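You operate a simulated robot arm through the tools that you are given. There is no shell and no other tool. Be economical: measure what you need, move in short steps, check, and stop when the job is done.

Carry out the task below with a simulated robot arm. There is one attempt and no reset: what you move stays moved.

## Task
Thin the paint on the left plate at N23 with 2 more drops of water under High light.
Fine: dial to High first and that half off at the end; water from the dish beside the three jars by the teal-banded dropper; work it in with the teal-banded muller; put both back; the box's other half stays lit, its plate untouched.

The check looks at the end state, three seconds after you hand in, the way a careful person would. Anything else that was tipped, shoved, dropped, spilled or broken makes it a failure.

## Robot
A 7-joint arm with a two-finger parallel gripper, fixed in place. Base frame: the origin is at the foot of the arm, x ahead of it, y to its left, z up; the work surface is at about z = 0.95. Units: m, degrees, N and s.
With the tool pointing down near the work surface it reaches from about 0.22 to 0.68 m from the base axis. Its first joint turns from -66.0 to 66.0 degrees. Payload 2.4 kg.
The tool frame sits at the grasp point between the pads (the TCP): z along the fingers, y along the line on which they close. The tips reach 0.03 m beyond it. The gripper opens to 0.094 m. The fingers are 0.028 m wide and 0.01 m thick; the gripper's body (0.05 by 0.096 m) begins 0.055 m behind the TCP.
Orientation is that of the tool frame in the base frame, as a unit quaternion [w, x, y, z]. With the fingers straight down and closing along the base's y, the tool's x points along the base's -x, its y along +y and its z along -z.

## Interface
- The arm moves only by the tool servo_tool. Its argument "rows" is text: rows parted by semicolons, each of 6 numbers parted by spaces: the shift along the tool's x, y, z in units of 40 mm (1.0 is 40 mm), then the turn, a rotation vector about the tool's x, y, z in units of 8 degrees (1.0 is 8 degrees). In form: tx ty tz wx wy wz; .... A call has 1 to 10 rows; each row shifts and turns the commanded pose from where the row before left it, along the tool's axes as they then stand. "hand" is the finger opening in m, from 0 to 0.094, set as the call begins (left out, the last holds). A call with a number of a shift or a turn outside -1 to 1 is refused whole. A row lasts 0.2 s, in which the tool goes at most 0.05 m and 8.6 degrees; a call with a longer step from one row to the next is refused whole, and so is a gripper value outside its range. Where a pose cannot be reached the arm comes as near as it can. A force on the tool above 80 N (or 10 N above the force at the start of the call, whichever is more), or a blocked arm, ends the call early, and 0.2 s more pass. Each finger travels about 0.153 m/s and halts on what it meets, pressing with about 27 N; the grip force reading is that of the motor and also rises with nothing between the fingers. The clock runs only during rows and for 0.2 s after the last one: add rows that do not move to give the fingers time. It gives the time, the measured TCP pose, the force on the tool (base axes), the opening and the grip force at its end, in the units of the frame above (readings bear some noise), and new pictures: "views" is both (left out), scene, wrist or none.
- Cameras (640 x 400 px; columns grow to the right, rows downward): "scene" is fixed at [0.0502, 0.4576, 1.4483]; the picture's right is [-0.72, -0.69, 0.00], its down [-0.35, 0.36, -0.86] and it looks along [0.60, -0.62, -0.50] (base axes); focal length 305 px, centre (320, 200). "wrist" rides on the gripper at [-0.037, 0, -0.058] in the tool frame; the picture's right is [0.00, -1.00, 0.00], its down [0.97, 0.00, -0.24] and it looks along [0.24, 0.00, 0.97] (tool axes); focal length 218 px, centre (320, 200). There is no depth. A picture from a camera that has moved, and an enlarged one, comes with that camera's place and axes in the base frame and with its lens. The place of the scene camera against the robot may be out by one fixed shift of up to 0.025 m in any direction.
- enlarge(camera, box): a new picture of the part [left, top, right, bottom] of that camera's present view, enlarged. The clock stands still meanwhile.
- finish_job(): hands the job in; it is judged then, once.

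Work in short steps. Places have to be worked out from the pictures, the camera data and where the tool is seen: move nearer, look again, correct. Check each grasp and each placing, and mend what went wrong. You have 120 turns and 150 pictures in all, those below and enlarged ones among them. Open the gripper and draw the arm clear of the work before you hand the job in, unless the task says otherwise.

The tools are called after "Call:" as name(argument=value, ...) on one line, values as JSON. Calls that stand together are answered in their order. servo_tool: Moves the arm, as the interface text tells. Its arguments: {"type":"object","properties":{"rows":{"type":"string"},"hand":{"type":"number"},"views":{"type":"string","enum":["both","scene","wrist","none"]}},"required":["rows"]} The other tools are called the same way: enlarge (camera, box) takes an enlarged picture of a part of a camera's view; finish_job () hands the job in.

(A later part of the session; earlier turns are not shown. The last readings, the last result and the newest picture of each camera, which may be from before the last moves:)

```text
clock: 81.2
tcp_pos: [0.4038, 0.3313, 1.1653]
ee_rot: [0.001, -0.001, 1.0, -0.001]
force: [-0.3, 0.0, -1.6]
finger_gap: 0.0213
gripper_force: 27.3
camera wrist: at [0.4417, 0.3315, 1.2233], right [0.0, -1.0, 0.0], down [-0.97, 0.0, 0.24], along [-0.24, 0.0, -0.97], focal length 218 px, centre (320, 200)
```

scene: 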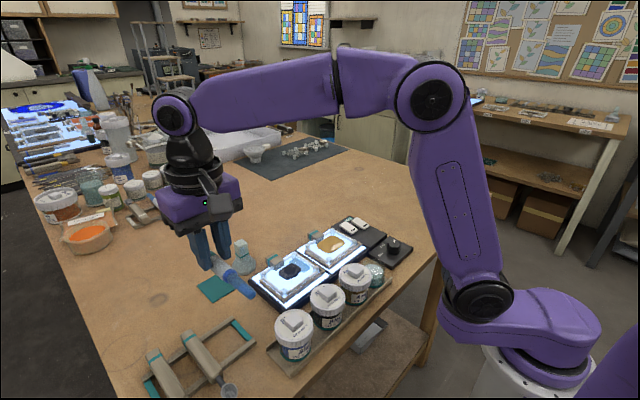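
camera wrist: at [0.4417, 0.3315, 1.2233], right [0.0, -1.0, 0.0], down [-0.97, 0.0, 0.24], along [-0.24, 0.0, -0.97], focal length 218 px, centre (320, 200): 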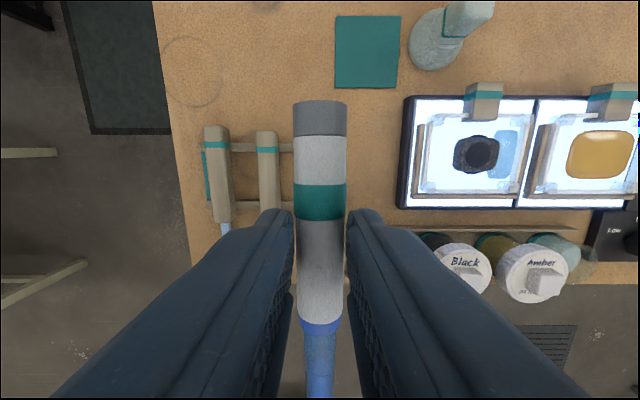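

The dropper has slipped ~7 mm toward the fingertips and ~6 mm back (+x) from the touches, so I'll place with TCP at about (0.399, 0.3305, 1.005). Lowering most of the way first.

Call:
servo_tool(rows="0.12 -0.02 0.5 0 0 0;0 0 0.7 0 0 0;0 0 0.7 0 0 0;0 0 0.7 0 0 0;0 0 0.7 0 0 0;0 0 0.15 0 0 0", views="both")

Call:
enlarge(camera="scene", box=[160, 290, 300, 390])

```text
clock: 82.6
tcp_pos: [0.4, 0.3305, 1.0262]
ee_rot: [0.001, -0.001, 1.0, -0.001]
force: [-0.7, 0.4, -1.1]
finger_gap: 0.0212
gripper_force: 26.7
camera wrist: at [0.4385, 0.3308, 1.0839], right [0.0, -1.0, 0.0], down [-0.97, 0.0, 0.24], along [-0.24, 0.0, -0.97], focal length 218 px, centre (320, 200)
```

scene: 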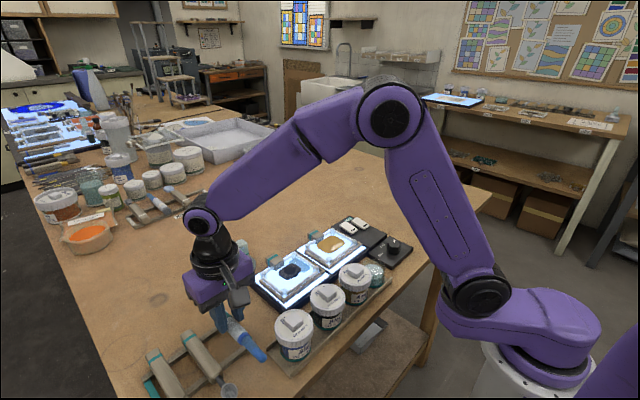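
wrist: 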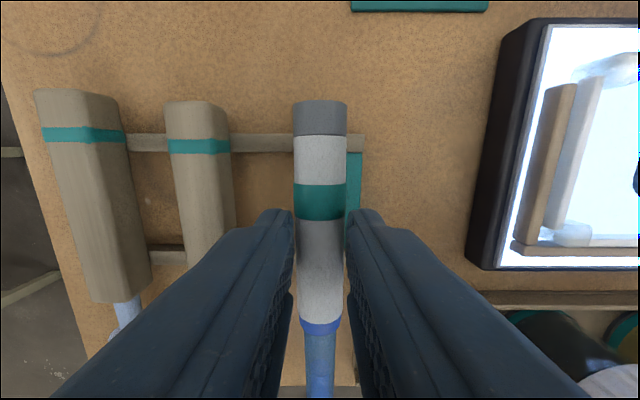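

```text
4.00 times, centred on (230, 340) of scene
camera zoom: at [0.0502, 0.4576, 1.4483], right [-0.72, -0.69, 0.0], down [-0.35, 0.36, -0.86], along [0.6, -0.62, -0.5], focal length 1219 px, centre (680, -360)
```

zoom: 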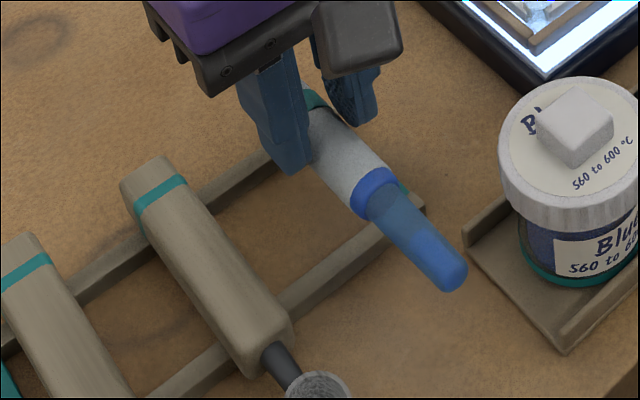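

Aligned with the rack. I lower until contact is felt.

Call:
servo_tool(rows="0 0 0.3 0 0 0;0 0 0.2 0 0 0", views="none")

```text
clock: 83.2
tcp_pos: [0.4009, 0.3297, 1.0057]
ee_rot: [0.001, -0.001, 1.0, 0.0]
force: [0.1, 0.8, -1.3]
finger_gap: 0.0213
gripper_force: 26.8
```

Call:
servo_tool(rows="0 0 0.06 0 0 0;0 0 0.04 0 0 0", views="wrist")

Call:
enlarge(camera="scene", box=[160, 290, 300, 390])

```text
clock: 83.8
tcp_pos: [0.4, 0.3289, 1.003]
ee_rot: [0.002, 0.0, 1.0, 0.001]
force: [-3.8, -3.1, 15.1]
finger_gap: 0.0218
gripper_force: 27.3
camera wrist: at [0.4388, 0.3301, 1.0611], right [0.0, -1.0, 0.0], down [-0.97, 0.0, 0.24], along [-0.24, 0.0, -0.97], focal length 218 px, centre (320, 200)
```

wrist: 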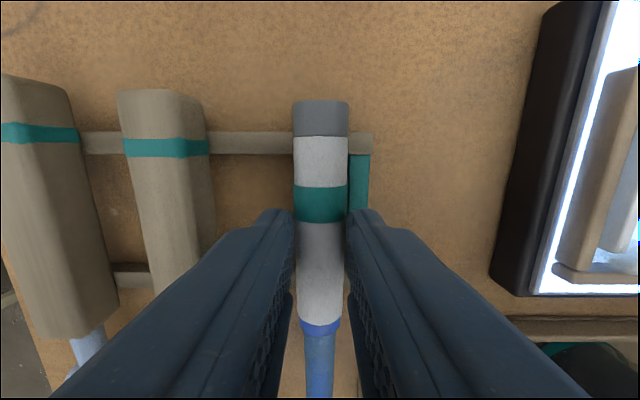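

```text
4.00 times, centred on (230, 340) of scene
camera zoom: at [0.0499, 0.4573, 1.4484], right [-0.72, -0.69, 0.0], down [-0.35, 0.36, -0.86], along [0.6, -0.62, -0.5], focal length 1219 px, centre (680, -360)
```

zoom: 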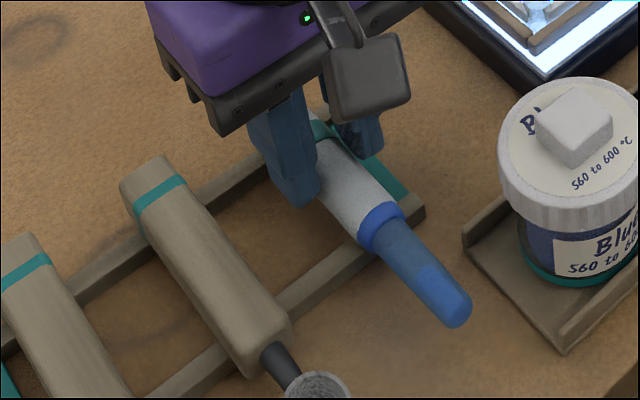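

Seated with contact on the rails. I relieve the pressure slightly and open just enough to release.

Call:
servo_tool(rows="0 0.02 -0.05 0 0 0;0 0 0 0 0 0", views="none")

Call:
servo_tool(rows="0 0 0 0 0 0;0 0 0 0 0 0", hand=0.032, views="wrist")

Call:
enlarge(camera="scene", box=[160, 290, 300, 390])

```text
clock: 84.4
tcp_pos: [0.4014, 0.3311, 1.003]
ee_rot: [0.001, -0.003, 1.0, 0.001]
force: [-0.2, -0.7, -0.8]
finger_gap: 0.021
gripper_force: 26.9
```

```text
clock: 85.0
tcp_pos: [0.4007, 0.331, 1.0031]
ee_rot: [0.001, -0.002, 1.0, 0.001]
force: [0.6, 1.3, -0.2]
finger_gap: 0.032
gripper_force: 0.1
camera wrist: at [0.4393, 0.3313, 1.0622], right [0.0, -1.0, 0.0], down [-0.97, 0.0, 0.24], along [-0.24, 0.0, -0.97], focal length 218 px, centre (320, 200)
```

wrist: 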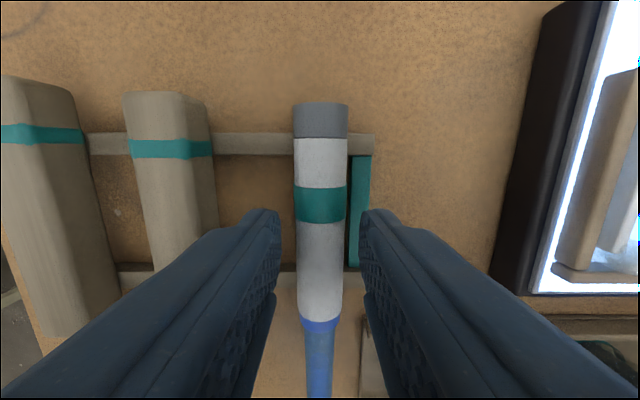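

```text
4.00 times, centred on (230, 340) of scene
camera zoom: at [0.0502, 0.4576, 1.4483], right [-0.72, -0.69, 0.0], down [-0.35, 0.36, -0.86], along [0.6, -0.62, -0.5], focal length 1219 px, centre (680, -360)
```

zoom: 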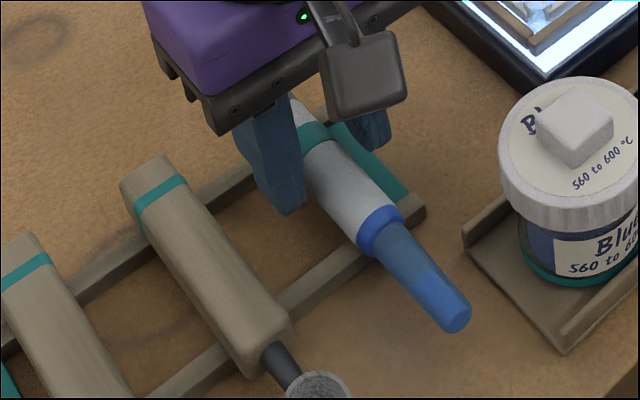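

Released and lying stable on the rack. I rise and confirm.

Call:
servo_tool(rows="0 0 -0.4 0 0 0;0 0 -0.9 0 0 0;0 0 -0.9 0 0 0;0 0 -0.9 0 0 0;0 0 -0.9 0 0 0", views="both")

Call:
enlarge(camera="scene", box=[160, 290, 300, 390])

Call:
enlarge(camera="scene", box=[220, 220, 400, 370])

```text
clock: 86.2
tcp_pos: [0.4026, 0.3299, 1.1655]
ee_rot: [0.001, -0.001, 1.0, -0.001]
force: [0.1, -0.9, -0.4]
finger_gap: 0.032
gripper_force: 0.1
camera wrist: at [0.4403, 0.3304, 1.2242], right [0.0, -1.0, 0.0], down [-0.97, 0.0, 0.24], along [-0.24, 0.0, -0.97], focal length 218 px, centre (320, 200)
```

scene: 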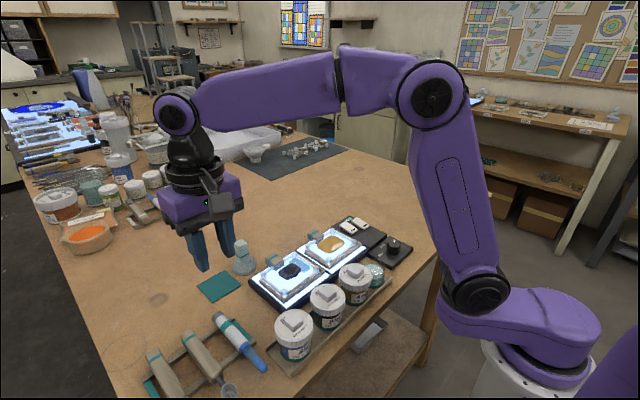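
wrist: 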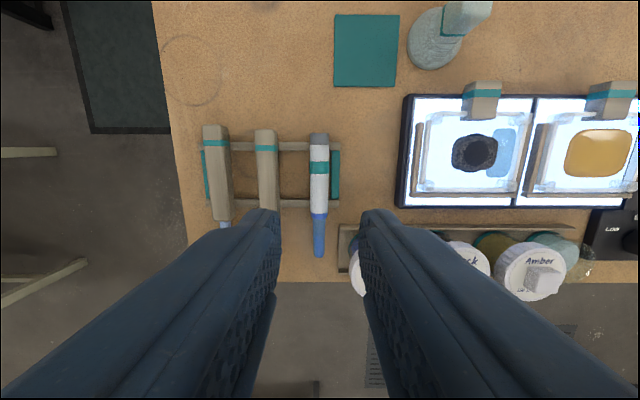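

```text
4.00 times, centred on (230, 340) of scene
camera zoom: at [0.0502, 0.4576, 1.4483], right [-0.72, -0.69, 0.0], down [-0.35, 0.36, -0.86], along [0.6, -0.62, -0.5], focal length 1219 px, centre (680, -360)
```

zoom: 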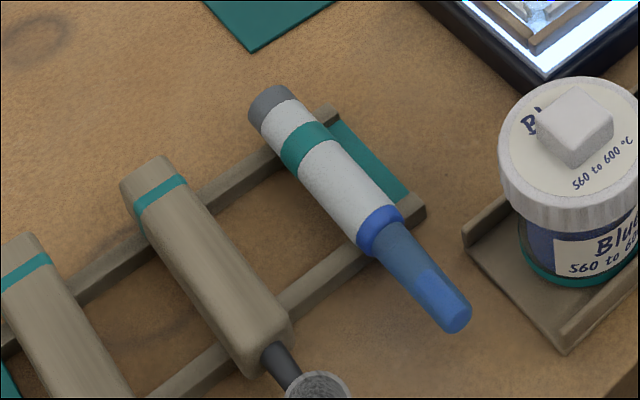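

```text
2.67 times, centred on (310, 295) of scene
camera zoom: at [0.0502, 0.4576, 1.4483], right [-0.72, -0.69, 0.0], down [-0.35, 0.36, -0.86], along [0.6, -0.62, -0.5], focal length 812 px, centre (347, -53)
```

zoom: 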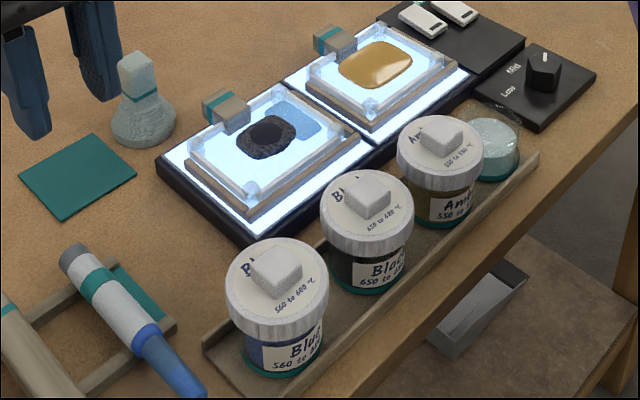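

Dropper is home and everything else looks in place. Next the muller: I move above it for a look.

Call:
servo_tool(rows="-0.61 -0.81 0 0 0 0;-0.61 -0.81 0 0 0 0;-0.61 -0.81 0 0 0 0;-0.61 -0.81 0 0 0 0;0 0 0 0 0 0", hand=0.07, views="wrist")

Call:
enlarge(camera="scene", box=[190, 225, 290, 305])

```text
clock: 87.4
tcp_pos: [0.4969, 0.2014, 1.165]
ee_rot: [0.001, -0.001, 1.0, 0.0]
force: [0.7, -0.1, -0.3]
finger_gap: 0.07
gripper_force: 0.1
camera wrist: at [0.5361, 0.2019, 1.2228], right [0.0, -1.0, 0.0], down [-0.97, 0.0, 0.24], along [-0.24, 0.0, -0.97], focal length 218 px, centre (320, 200)
```

wrist: 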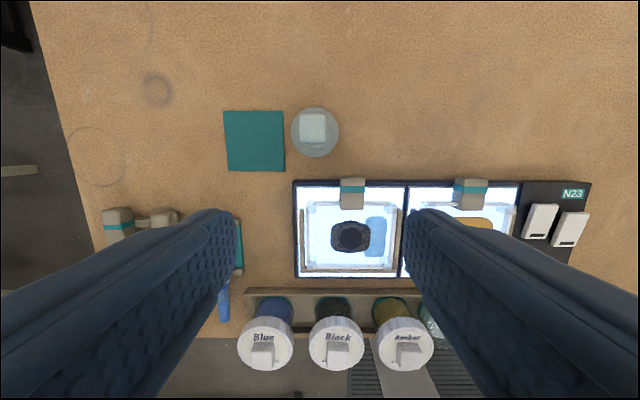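

```text
5.00 times, centred on (240, 265) of scene
camera zoom: at [0.0502, 0.4576, 1.4483], right [-0.72, -0.69, 0.0], down [-0.35, 0.36, -0.86], along [0.6, -0.62, -0.5], focal length 1523 px, centre (720, -125)
```

zoom: 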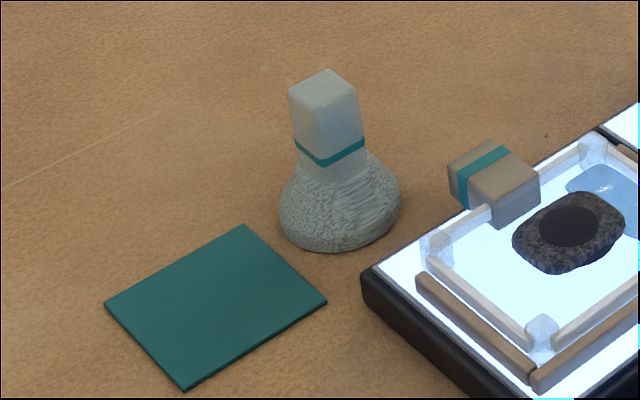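

The muller stands at ≈(0.552, 0.2075), top z≈1.025, square handle ≈22 mm. I go over it and partly down.

Call:
servo_tool(rows="-0.7 0.08 0 0 0 0;-0.68 0.07 0 0 0 0;0 0 0.9 0 0 0;0 0 0.9 0 0 0;0 0 0.3 0 0 0;0 0 0 0 0 0", hand=0.05, views="wrist")

Call:
enlarge(camera="scene", box=[190, 195, 310, 295])

```text
clock: 88.8
tcp_pos: [0.5528, 0.206, 1.0806]
ee_rot: [0.001, -0.001, 1.0, 0.0]
force: [-0.7, 0.2, 0.1]
finger_gap: 0.0503
gripper_force: 0.0
camera wrist: at [0.5907, 0.2059, 1.1385], right [0.0, -1.0, 0.0], down [-0.97, 0.0, 0.24], along [-0.24, 0.0, -0.97], focal length 218 px, centre (320, 200)
```

wrist: 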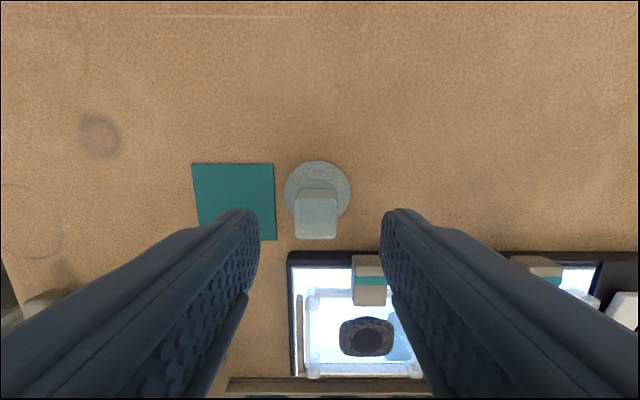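

```text
4.00 times, centred on (250, 245) of scene
camera zoom: at [0.0502, 0.4576, 1.4483], right [-0.72, -0.69, 0.0], down [-0.35, 0.36, -0.86], along [0.6, -0.62, -0.5], focal length 1219 px, centre (600, 20)
```

zoom: 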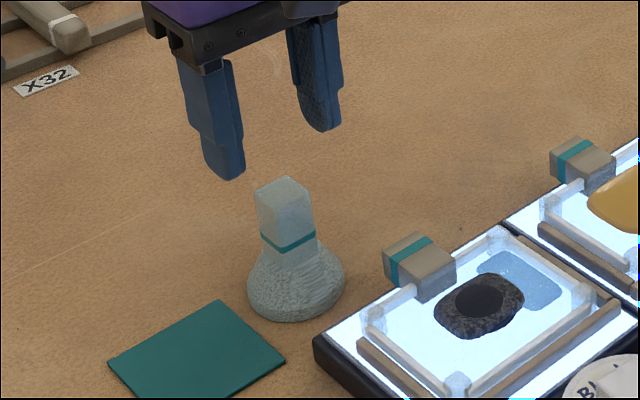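

Well aligned; shift 2 mm in y, descend to TCP z≈1.02 and close on the handle.

Call:
servo_tool(rows="0 0.05 0.5 0 0 0;0 0 0.5 0 0 0;0 0 0.5 0 0 0", views="none")

Call:
servo_tool(rows="0 0 0 0 0 0;0 0 0 0 0 0", hand=0.014, views="wrist")

```text
clock: 89.6
tcp_pos: [0.5551, 0.2084, 1.0199]
ee_rot: [0.001, 0.0, 1.0, 0.0]
force: [-0.7, -0.7, -0.2]
finger_gap: 0.05
gripper_force: 0.1
```

```text
clock: 90.2
tcp_pos: [0.5531, 0.2108, 1.0211]
ee_rot: [0.001, 0.0, 1.0, -0.001]
force: [-0.1, -0.4, -0.3]
finger_gap: 0.0277
gripper_force: 27.1
camera wrist: at [0.5924, 0.2093, 1.0787], right [0.0, -1.0, 0.0], down [-0.97, 0.0, 0.24], along [-0.24, 0.0, -0.97], focal length 218 px, centre (320, 200)
```

wrist: 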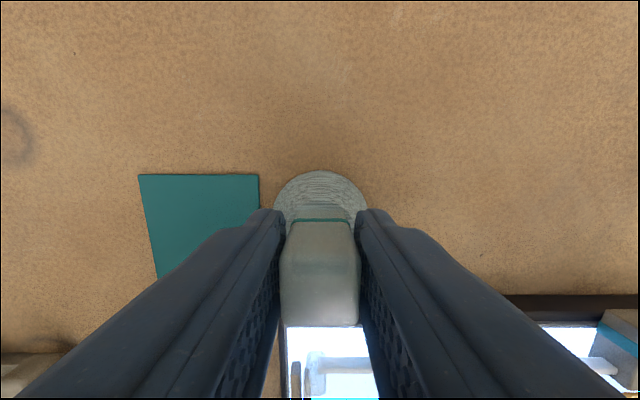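

Firm grip on the handle. I lift 9 cm and move over the left plate centre (~0.4325, 0.163).

Call:
servo_tool(rows="0 0 -0.5 0 0 0;0 0 -0.85 0 0 0;0 0 -0.9 0 0 0;0.75 -0.28 0 0 0 0;0.75 -0.28 0 0 0 0;0.75 -0.28 0 0 0 0;0.76 -0.29 0 0 0 0;0 0 0 0 0 0", views="both")

Call:
enlarge(camera="scene", box=[230, 190, 390, 310])

```text
clock: 92.0
tcp_pos: [0.4329, 0.1651, 1.1107]
ee_rot: [0.0, -0.001, 1.0, 0.0]
force: [0.5, 0.7, -2.3]
finger_gap: 0.028
gripper_force: 27.0
camera wrist: at [0.4702, 0.1648, 1.1689], right [0.0, -1.0, 0.0], down [-0.97, 0.0, 0.24], along [-0.24, 0.0, -0.97], focal length 218 px, centre (320, 200)
```

scene: 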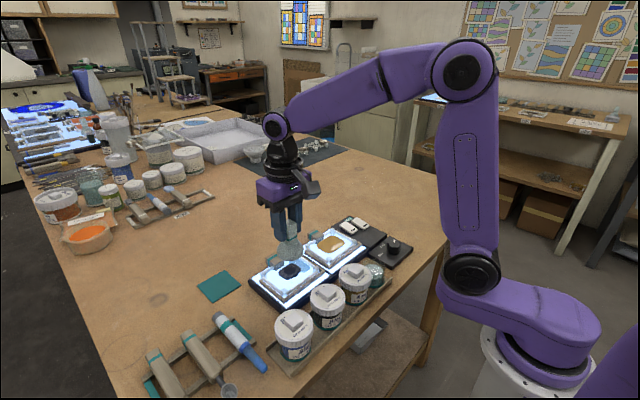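
wrist: 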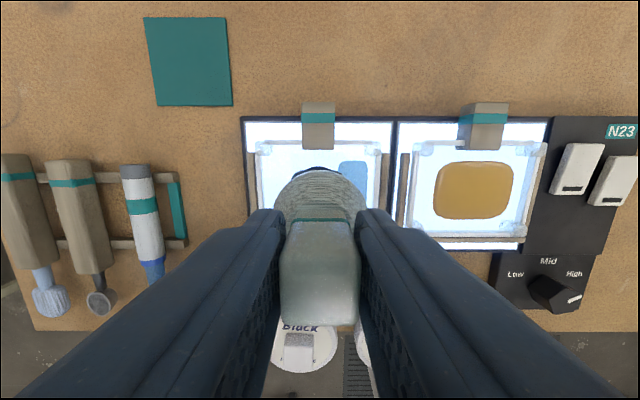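

```text
3.33 times, centred on (310, 250) of scene
camera zoom: at [0.0502, 0.4576, 1.4483], right [-0.72, -0.69, 0.0], down [-0.35, 0.36, -0.86], along [0.6, -0.62, -0.5], focal length 1016 px, centre (353, 33)
```

zoom: 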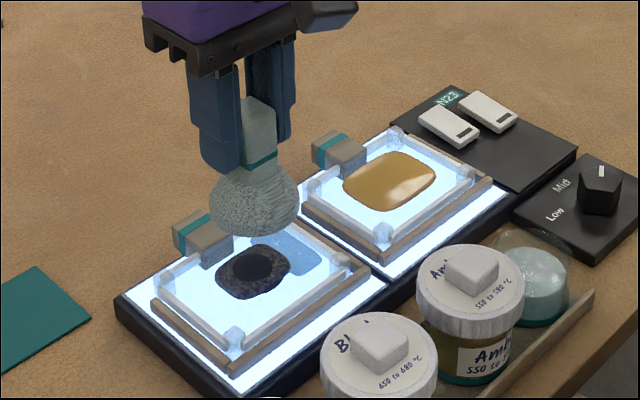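

Centred on the plate. I descend to just above the paint.

Call:
servo_tool(rows="0 -0.03 0.5 0 0 0;0 0 0.5 0 0 0;0 0 0 0 0 0", views="none")

Call:
enlarge(camera="scene", box=[250, 210, 350, 295])

```text
clock: 92.8
tcp_pos: [0.4344, 0.1624, 1.0696]
ee_rot: [0.001, -0.001, 1.0, 0.001]
force: [0.2, 0.4, -1.8]
finger_gap: 0.0277
gripper_force: 26.8
```

```text
4.71 times, centred on (300, 252) of scene
camera zoom: at [0.0502, 0.4576, 1.4483], right [-0.72, -0.69, 0.0], down [-0.35, 0.36, -0.86], along [0.6, -0.62, -0.5], focal length 1434 px, centre (414, -47)
```

zoom: 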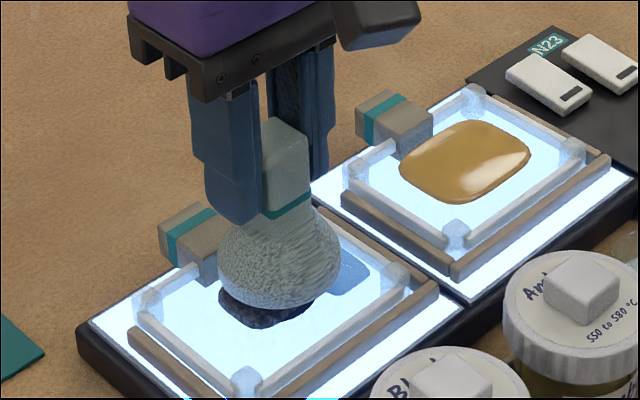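

Call:
servo_tool(rows="0 0 0.1 0 0 0;0 0 0.1 0 0 0", views="none")

Call:
enlarge(camera="scene", box=[250, 210, 350, 295])

```text
clock: 93.4
tcp_pos: [0.4328, 0.1619, 1.0616]
ee_rot: [0.0, -0.001, 1.0, 0.0]
force: [0.3, -0.7, -2.5]
finger_gap: 0.028
gripper_force: 26.6
```

```text
4.71 times, centred on (300, 252) of scene
camera zoom: at [0.0502, 0.4576, 1.4483], right [-0.72, -0.69, 0.0], down [-0.35, 0.36, -0.86], along [0.6, -0.62, -0.5], focal length 1434 px, centre (414, -47)
```

zoom: 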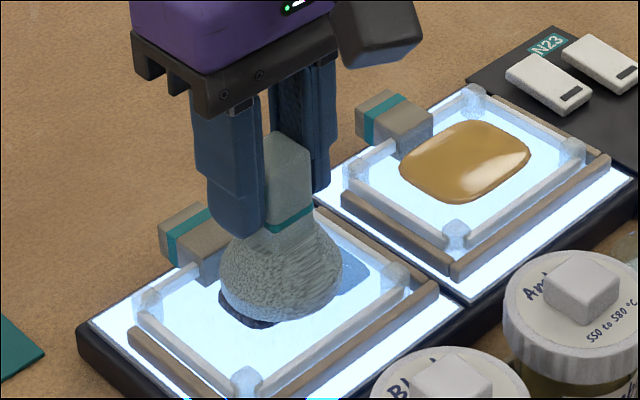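

Call:
servo_tool(rows="0 0 0.07 0 0 0;0 0 0.07 0 0 0", views="none")

Call:
enlarge(camera="scene", box=[250, 210, 350, 295])

```text
clock: 94.0
tcp_pos: [0.4336, 0.1621, 1.0557]
ee_rot: [0.001, -0.001, 1.0, 0.0]
force: [0.0, 0.7, -1.1]
finger_gap: 0.0276
gripper_force: 27.1
```

```text
4.71 times, centred on (300, 252) of scene
camera zoom: at [0.0502, 0.4576, 1.4483], right [-0.72, -0.69, 0.0], down [-0.35, 0.36, -0.86], along [0.6, -0.62, -0.5], focal length 1434 px, centre (414, -47)
```

zoom: 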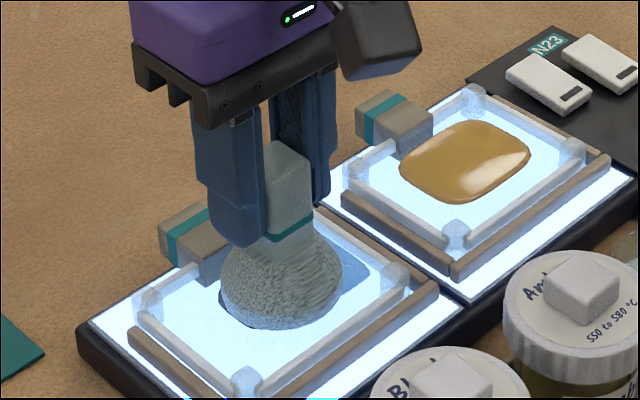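

Nearly down. I lower in 2 mm steps until light contact shows on the force reading.

Call:
servo_tool(rows="0 0 0.05 0 0 0", views="none")

Call:
servo_tool(rows="0 0 0.05 0 0 0", views="none")

```text
clock: 94.4
tcp_pos: [0.4332, 0.1621, 1.0553]
ee_rot: [0.002, -0.001, 1.0, 0.001]
force: [-3.1, -0.1, 12.4]
finger_gap: 0.0276
gripper_force: 27.1
```

```text
clock: 94.8
tcp_pos: [0.4337, 0.1632, 1.0535]
ee_rot: [0.003, -0.001, 1.0, 0.0]
force: [-1.6, -1.1, 22.4]
finger_gap: 0.0279
gripper_force: 27.1
```

Contact at ~20 N. I ease off to a light press and work it in with small circles (7 mm radius).

Call:
servo_tool(rows="0.17 0 -0.04 0 0 0;-0.05 0.12 0 0 0 0;-0.12 0.05 0 0 0 0;-0.12 -0.05 0 0 0 0;-0.05 -0.12 0 0 0 0;0.05 -0.12 0 0 0 0;0.12 -0.05 0 0 0 0;0.12 0.05 0 0 0 0;0.05 0.12 0 0 0 0", views="none")

Call:
enlarge(camera="scene", box=[250, 210, 350, 295])

```text
clock: 96.8
tcp_pos: [0.4273, 0.1645, 1.0541]
ee_rot: [0.0, 0.0, 1.0, 0.0]
force: [0.4, -0.3, 1.6]
finger_gap: 0.0274
gripper_force: 26.9
```

```text
4.71 times, centred on (300, 252) of scene
camera zoom: at [0.0502, 0.4576, 1.4483], right [-0.72, -0.69, 0.0], down [-0.35, 0.36, -0.86], along [0.6, -0.62, -0.5], focal length 1434 px, centre (414, -47)
```

zoom: 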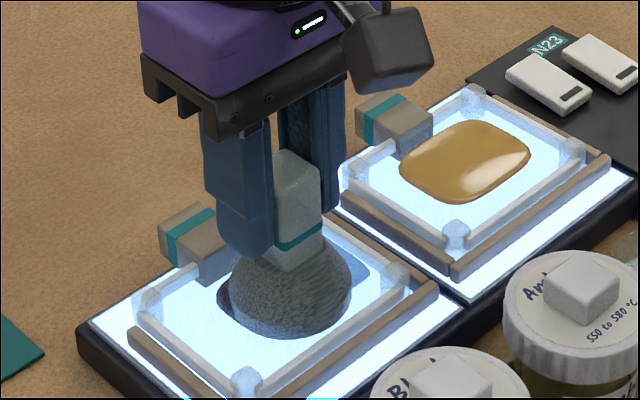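

I press slightly more and make two further, wider loops covering the water patch too.

Call:
servo_tool(rows="-0.05 0.2 0.04 0 0 0;-0.12 0.08 0 0 0 0;-0.12 -0.08 0 0 0 0;-0.05 -0.2 0 0 0 0;0.05 -0.2 0 0 0 0;0.12 -0.08 0 0 0 0;0.12 0.08 0 0 0 0;0.05 0.2 0 0 0 0", views="none")

Call:
servo_tool(rows="-0.05 0.2 0 0 0 0;-0.12 0.08 0 0 0 0;-0.12 -0.08 0 0 0 0;-0.05 -0.2 0 0 0 0;0.05 -0.2 0 0 0 0;0.12 -0.08 0 0 0 0;0.12 0.08 0 0 0 0;0.05 0.2 0 0 0 0", views="none")

Call:
enlarge(camera="scene", box=[250, 210, 350, 295])

```text
clock: 98.6
tcp_pos: [0.4274, 0.1602, 1.0528]
ee_rot: [0.001, -0.001, 1.0, 0.0]
force: [1.2, -7.7, 21.4]
finger_gap: 0.0279
gripper_force: 27.3
```

```text
clock: 100.4
tcp_pos: [0.4274, 0.1624, 1.0528]
ee_rot: [0.001, -0.001, 1.0, 0.001]
force: [1.0, -0.2, -1.5]
finger_gap: 0.0276
gripper_force: 27.3
```

```text
4.71 times, centred on (300, 252) of scene
camera zoom: at [0.0502, 0.4576, 1.4483], right [-0.72, -0.69, 0.0], down [-0.35, 0.36, -0.86], along [0.6, -0.62, -0.5], focal length 1434 px, centre (414, -47)
```

zoom: 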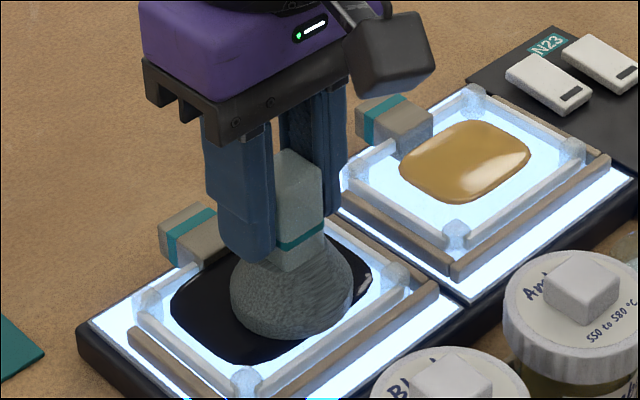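

The paint is now one smooth glossy pool. I centre, lift the muller straight up and look.

Call:
servo_tool(rows="-0.12 0 -0.2 0 0 0;0 0 -0.6 0 0 0;0 0 -0.8 0 0 0;0 0 0 0 0 0", views="wrist")

Call:
enlarge(camera="scene", box=[250, 210, 350, 295])

```text
clock: 101.4
tcp_pos: [0.4329, 0.1634, 1.1184]
ee_rot: [0.002, -0.001, 1.0, 0.0]
force: [-0.2, 0.4, -2.5]
finger_gap: 0.0277
gripper_force: 27.0
camera wrist: at [0.4709, 0.1639, 1.176], right [0.0, -1.0, 0.0], down [-0.97, 0.0, 0.24], along [-0.24, 0.0, -0.97], focal length 218 px, centre (320, 200)
```

wrist: 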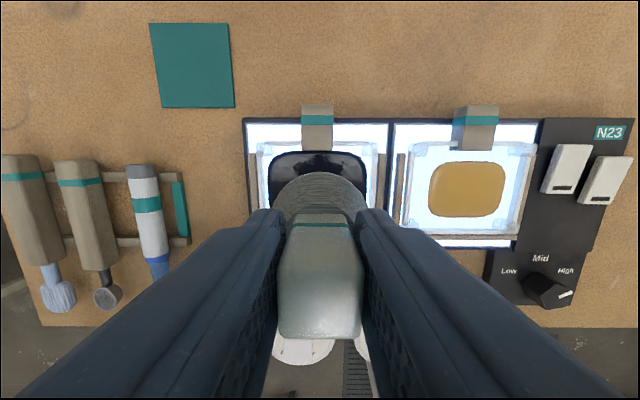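

```text
4.71 times, centred on (300, 252) of scene
camera zoom: at [0.0502, 0.4576, 1.4483], right [-0.72, -0.69, 0.0], down [-0.35, 0.36, -0.86], along [0.6, -0.62, -0.5], focal length 1434 px, centre (414, -47)
```

zoom: 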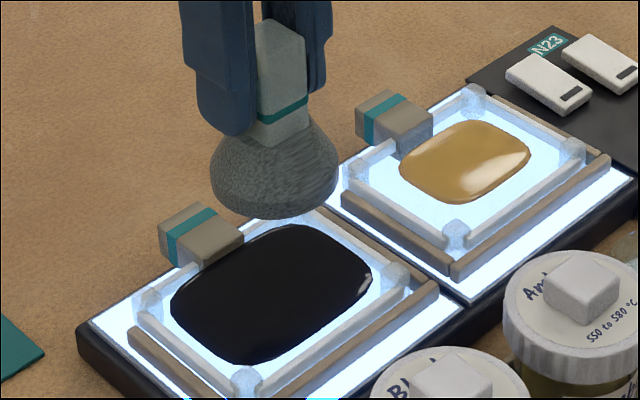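

The paint is evenly thinned and the right plate untouched. I carry the muller back over its original spot and lower most of the way.

Call:
servo_tool(rows="-0.75 0.28 0 0 0 0;-0.75 0.28 0 0 0 0;-0.75 0.28 0 0 0 0;-0.75 0.28 0 0 0 0;0 0 0.8 0 0 0;0 0 0.8 0 0 0;0 0 0.5 0 0 0;0 0 0 0 0 0", views="wrist")

Call:
enlarge(camera="scene", box=[190, 195, 310, 295])

```text
clock: 103.2
tcp_pos: [0.5537, 0.208, 1.0312]
ee_rot: [0.001, -0.001, 1.0, 0.0]
force: [0.4, 0.2, -1.0]
finger_gap: 0.0278
gripper_force: 27.2
camera wrist: at [0.5916, 0.2084, 1.0899], right [0.0, -1.0, 0.0], down [-0.97, 0.0, 0.24], along [-0.24, 0.0, -0.97], focal length 218 px, centre (320, 200)
```

wrist: 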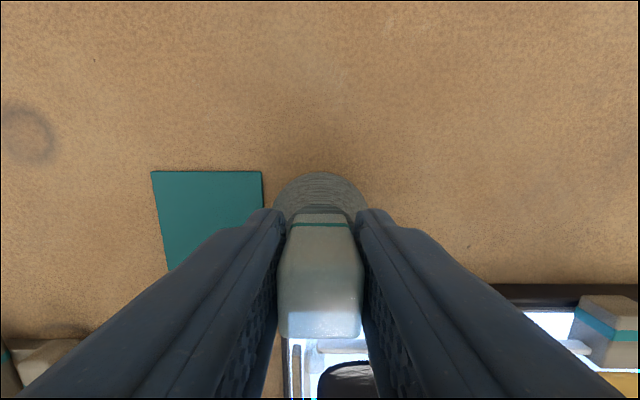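

```text
4.00 times, centred on (250, 245) of scene
camera zoom: at [0.0502, 0.4576, 1.4483], right [-0.72, -0.69, 0.0], down [-0.35, 0.36, -0.86], along [0.6, -0.62, -0.5], focal length 1219 px, centre (600, 20)
```

zoom: 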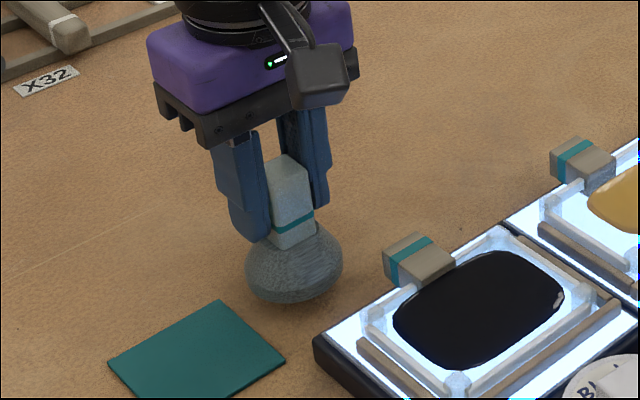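

Call:
servo_tool(rows="0 0 0.12 0 0 0;0 0 0.1 0 0 0", views="none")

Call:
servo_tool(rows="0 0 0.05 0 0 0", views="none")

```text
clock: 103.8
tcp_pos: [0.5526, 0.2086, 1.0248]
ee_rot: [0.001, -0.001, 1.0, 0.001]
force: [0.3, 0.0, -2.6]
finger_gap: 0.028
gripper_force: 27.1
```

```text
clock: 104.2
tcp_pos: [0.5514, 0.2083, 1.023]
ee_rot: [0.001, -0.002, 1.0, 0.001]
force: [0.2, -0.3, -2.0]
finger_gap: 0.0279
gripper_force: 27.1
```

Call:
servo_tool(rows="0 0 0.05 0 0 0", views="none")

Call:
servo_tool(rows="0 0 0.05 0 0 0", views="none")

```text
clock: 104.6
tcp_pos: [0.5506, 0.2068, 1.0202]
ee_rot: [0.001, -0.001, 1.0, 0.0]
force: [-0.6, -1.3, -1.8]
finger_gap: 0.0278
gripper_force: 26.9
```

```text
clock: 105.0
tcp_pos: [0.5521, 0.2078, 1.0192]
ee_rot: [0.002, -0.001, 1.0, 0.0]
force: [0.3, -0.5, -2.9]
finger_gap: 0.0277
gripper_force: 27.0
```

Call:
servo_tool(rows="0 0 0.05 0 0 0", views="none")

Call:
servo_tool(rows="0 0 0.05 0 0 0", views="none")

```text
clock: 105.4
tcp_pos: [0.552, 0.2082, 1.0168]
ee_rot: [0.001, -0.001, 1.0, -0.001]
force: [-1.3, 0.2, 3.2]
finger_gap: 0.0278
gripper_force: 27.1
```

```text
clock: 105.8
tcp_pos: [0.551, 0.2085, 1.0153]
ee_rot: [0.002, -0.003, 1.0, 0.001]
force: [-5.6, -1.1, 17.9]
finger_gap: 0.0277
gripper_force: 26.8
```

Contact with the table. I ease 1.5 mm, open and rise clear.

Call:
servo_tool(rows="0 0 -0.04 0 0 0;0 0 0 0 0 0", views="none")

Call:
servo_tool(rows="0 0 0 0 0 0;0 0 0 0 0 0;0 0 -0.5 0 0 0;0 0 -0.9 0 0 0;0 0 -0.9 0 0 0;0 0 -0.9 0 0 0", hand=0.05, views="wrist")

Call:
enlarge(camera="scene", box=[190, 205, 350, 315])

```text
clock: 106.4
tcp_pos: [0.5518, 0.2067, 1.0162]
ee_rot: [0.001, -0.001, 1.0, 0.001]
force: [-4.6, 2.5, 12.7]
finger_gap: 0.028
gripper_force: 27.1
```

```text
clock: 107.8
tcp_pos: [0.5514, 0.2079, 1.1437]
ee_rot: [0.0, -0.002, 1.0, 0.001]
force: [-1.1, 0.3, 0.2]
finger_gap: 0.05
gripper_force: 0.0
camera wrist: at [0.5897, 0.2079, 1.2019], right [0.0, -1.0, 0.0], down [-0.97, 0.0, 0.24], along [-0.24, 0.0, -0.97], focal length 218 px, centre (320, 200)
```

wrist: 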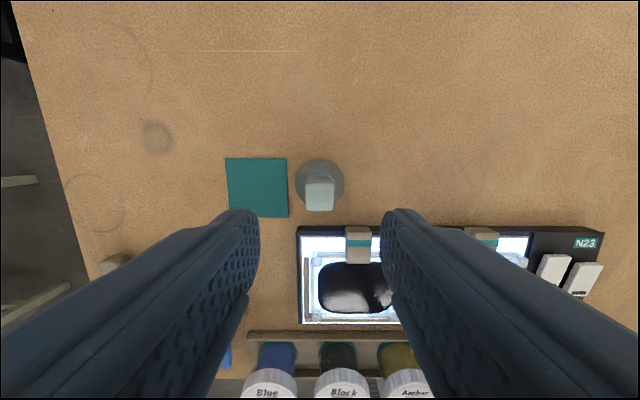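

```text
3.64 times, centred on (270, 260) of scene
camera zoom: at [0.0502, 0.4576, 1.4483], right [-0.72, -0.69, 0.0], down [-0.35, 0.36, -0.86], along [0.6, -0.62, -0.5], focal length 1108 px, centre (502, -18)
```

zoom: 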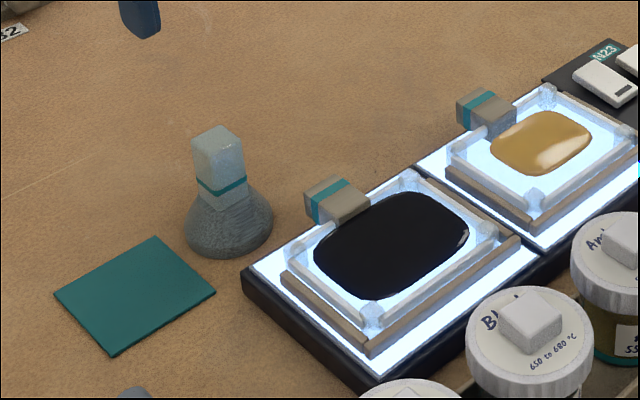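

The muller is back in place. Now the left half's switch: I close the fingers and move above the rockers to study them.

Call:
servo_tool(rows="0.3 -0.84 0 0 0 0;0.3 -0.84 0 0 0 0;0.3 -0.84 0 0 0 0;0.3 -0.84 0 0 0 0;0.3 -0.84 0 0 0 0;0.3 -0.84 0 0 0 0;0.3 -0.84 0 0 0 0;0.3 -0.84 0 0 0 0;0.1 0 0 0 0 0", hand=0.0, views="wrist")

Call:
enlarge(camera="scene", box=[335, 205, 385, 255])

Call:
enlarge(camera="wrist", box=[260, 110, 400, 250])

```text
clock: 109.8
tcp_pos: [0.4523, -0.0624, 1.1437]
ee_rot: [0.001, -0.002, 1.0, 0.001]
force: [-0.4, 0.0, -0.3]
finger_gap: 0.0
gripper_force: 27.0
camera wrist: at [0.491, -0.0618, 1.2015], right [0.0, -1.0, 0.0], down [-0.97, 0.0, 0.24], along [-0.24, 0.0, -0.97], focal length 218 px, centre (320, 200)
```

wrist: 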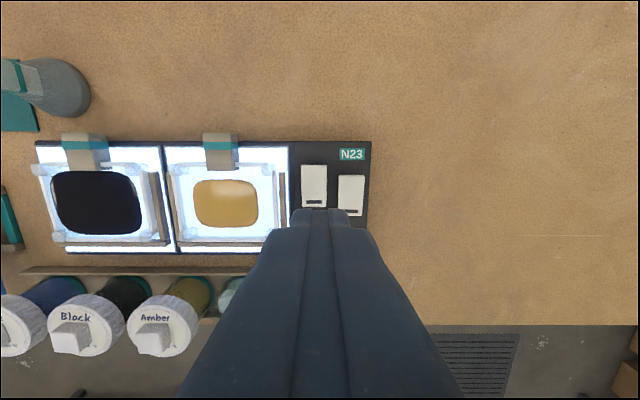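

```text
8.00 times, centred on (360, 230) of scene
camera zoom: at [0.0502, 0.4576, 1.4483], right [-0.72, -0.69, 0.0], down [-0.35, 0.36, -0.86], along [0.6, -0.62, -0.5], focal length 2438 px, centre (0, -40)
```

zoom: 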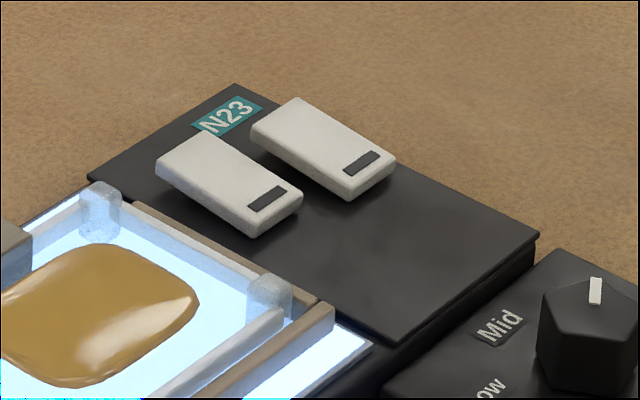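

```text
2.86 times, centred on (330, 180) of wrist
camera zoom: at [0.491, -0.0618, 1.2015], right [0.0, -1.0, 0.0], down [-0.97, 0.0, 0.24], along [-0.24, 0.0, -0.97], focal length 624 px, centre (291, 257)
```

zoom: 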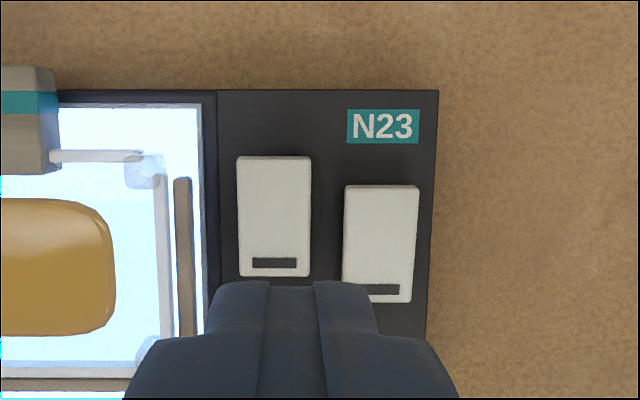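

Both rockers' near (bar) ends are raised = on. The left rocker's bar end is at ≈(0.435, -0.056). I position closed fingertips above it.

Call:
servo_tool(rows="0.25 0.08 0.7 0 0 0;0.26 0.08 0.7 0 0 0;0 0 0.7 0 0 0;0 0 0.6 0 0 0;0 0 0 0 0 0", views="none")

Call:
enlarge(camera="scene", box=[320, 190, 400, 260])

Call:
enlarge(camera="wrist", box=[220, 100, 420, 300])

```text
clock: 111.0
tcp_pos: [0.4313, -0.0533, 1.0356]
ee_rot: [0.0, -0.001, 1.0, 0.0]
force: [0.3, 0.3, -0.2]
finger_gap: 0.0002
gripper_force: 26.9
```

```text
5.71 times, centred on (360, 225) of scene
camera zoom: at [0.0502, 0.4576, 1.4483], right [-0.72, -0.69, 0.0], down [-0.35, 0.36, -0.86], along [0.6, -0.62, -0.5], focal length 1741 px, centre (91, 57)
```

zoom: 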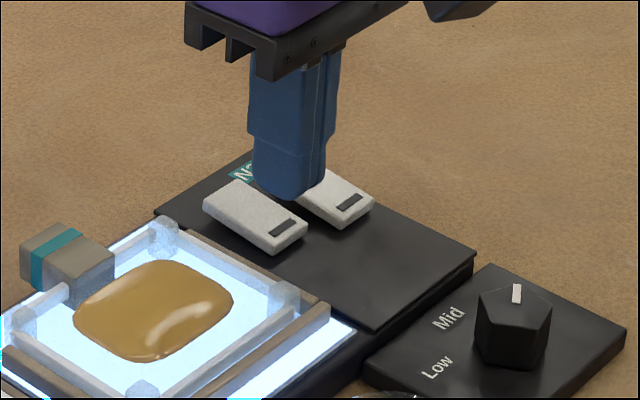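

```text
2.00 times, centred on (320, 200) of wrist
camera zoom: at [0.4685, -0.0528, 1.0941], right [0.0, -1.0, 0.0], down [-0.97, 0.0, 0.24], along [-0.24, 0.0, -0.97], focal length 436 px, centre (320, 200)
```

zoom: 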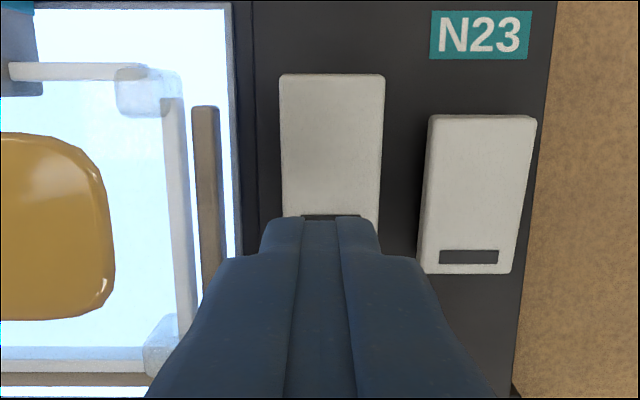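

Aligned (2.5 mm right shift needed). I press down gradually.

Call:
servo_tool(rows="0 -0.06 0.2 0 0 0;0 0 0.2 0 0 0", views="none")

Call:
servo_tool(rows="0 0 0.1 0 0 0", views="none")

Call:
enlarge(camera="scene", box=[250, 190, 410, 300])

```text
clock: 111.6
tcp_pos: [0.433, -0.0563, 1.0208]
ee_rot: [0.001, -0.002, 1.0, 0.001]
force: [0.2, -0.1, 0.0]
finger_gap: 0.0
gripper_force: 26.8
```

```text
clock: 112.0
tcp_pos: [0.4307, -0.056, 1.015]
ee_rot: [0.002, -0.001, 1.0, 0.0]
force: [-0.9, 0.0, 0.5]
finger_gap: 0.0
gripper_force: 27.3
```

```text
3.64 times, centred on (330, 245) of scene
camera zoom: at [0.0502, 0.4576, 1.4483], right [-0.72, -0.69, 0.0], down [-0.35, 0.36, -0.86], along [0.6, -0.62, -0.5], focal length 1108 px, centre (284, 36)
```

zoom: 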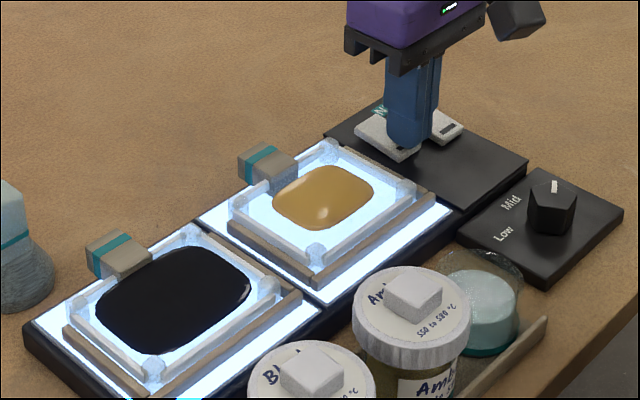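

Touching the rocker now; I press further in 4 mm steps.

Call:
servo_tool(rows="0 0 0.1 0 0 0", views="none")

Call:
servo_tool(rows="0 0 0.1 0 0 0", views="none")

Call:
enlarge(camera="scene", box=[250, 190, 410, 300])

```text
clock: 112.4
tcp_pos: [0.4327, -0.0558, 1.0128]
ee_rot: [0.002, -0.001, 1.0, 0.0]
force: [-6.9, 1.1, 20.3]
finger_gap: 0.0
gripper_force: 26.7
```

```text
clock: 112.8
tcp_pos: [0.431, -0.0565, 1.0127]
ee_rot: [0.003, -0.001, 1.0, 0.0]
force: [-9.9, 1.7, 20.2]
finger_gap: 0.0001
gripper_force: 27.0
stopped in row 1: the force on the tool passed its limit (the readings are from after the stop); the commanded pose is now the measured one
```

```text
3.64 times, centred on (330, 245) of scene
camera zoom: at [0.0496, 0.4577, 1.4483], right [-0.72, -0.69, 0.0], down [-0.35, 0.36, -0.86], along [0.6, -0.62, -0.5], focal length 1108 px, centre (284, 36)
```

zoom: 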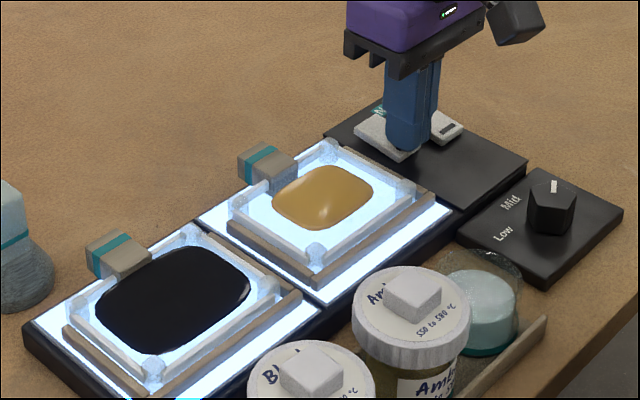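

The bar end is solid — it's already the pressed (on) end; the far end must be the raised one. I rise, shift 40 mm to the far end and press there.

Call:
servo_tool(rows="0 0 -0.5 0 0 0;-0.5 0 0 0 0 0;-0.5 0 0 0 0 0;0 0 0.2 0 0 0", views="none")

Call:
enlarge(camera="scene", box=[320, 190, 400, 260])

```text
clock: 113.8
tcp_pos: [0.4723, -0.057, 1.0249]
ee_rot: [0.003, -0.002, 1.0, 0.0]
force: [-0.4, 0.2, -0.2]
finger_gap: 0.0001
gripper_force: 26.7
```

```text
5.71 times, centred on (360, 225) of scene
camera zoom: at [0.0502, 0.4576, 1.4483], right [-0.72, -0.69, 0.0], down [-0.35, 0.36, -0.86], along [0.6, -0.62, -0.5], focal length 1741 px, centre (91, 57)
```

zoom: 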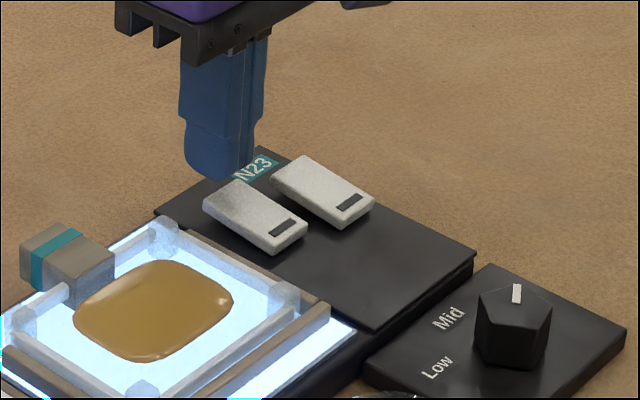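

Call:
servo_tool(rows="0.05 0 0.1 0 0 0;0 0 0.1 0 0 0", views="none")

Call:
servo_tool(rows="0 0 0.1 0 0 0", views="none")

Call:
enlarge(camera="scene", box=[250, 190, 410, 300])

```text
clock: 114.4
tcp_pos: [0.4701, -0.0568, 1.0168]
ee_rot: [0.004, 0.0, 1.0, 0.0]
force: [0.2, 1.4, -0.2]
finger_gap: 0.0001
gripper_force: 26.8
```

```text
clock: 114.8
tcp_pos: [0.4711, -0.0574, 1.0122]
ee_rot: [0.005, -0.001, 1.0, 0.0]
force: [-1.1, 0.1, 7.5]
finger_gap: 0.0
gripper_force: 27.6
```

```text
3.64 times, centred on (330, 245) of scene
camera zoom: at [0.05, 0.4576, 1.4483], right [-0.72, -0.69, 0.0], down [-0.35, 0.36, -0.86], along [0.6, -0.62, -0.5], focal length 1108 px, centre (284, 36)
```

zoom: 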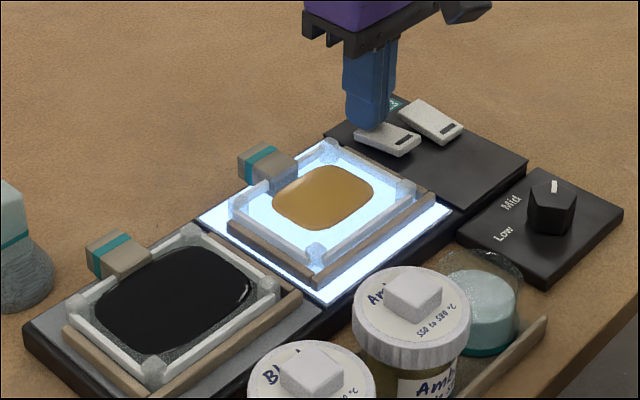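

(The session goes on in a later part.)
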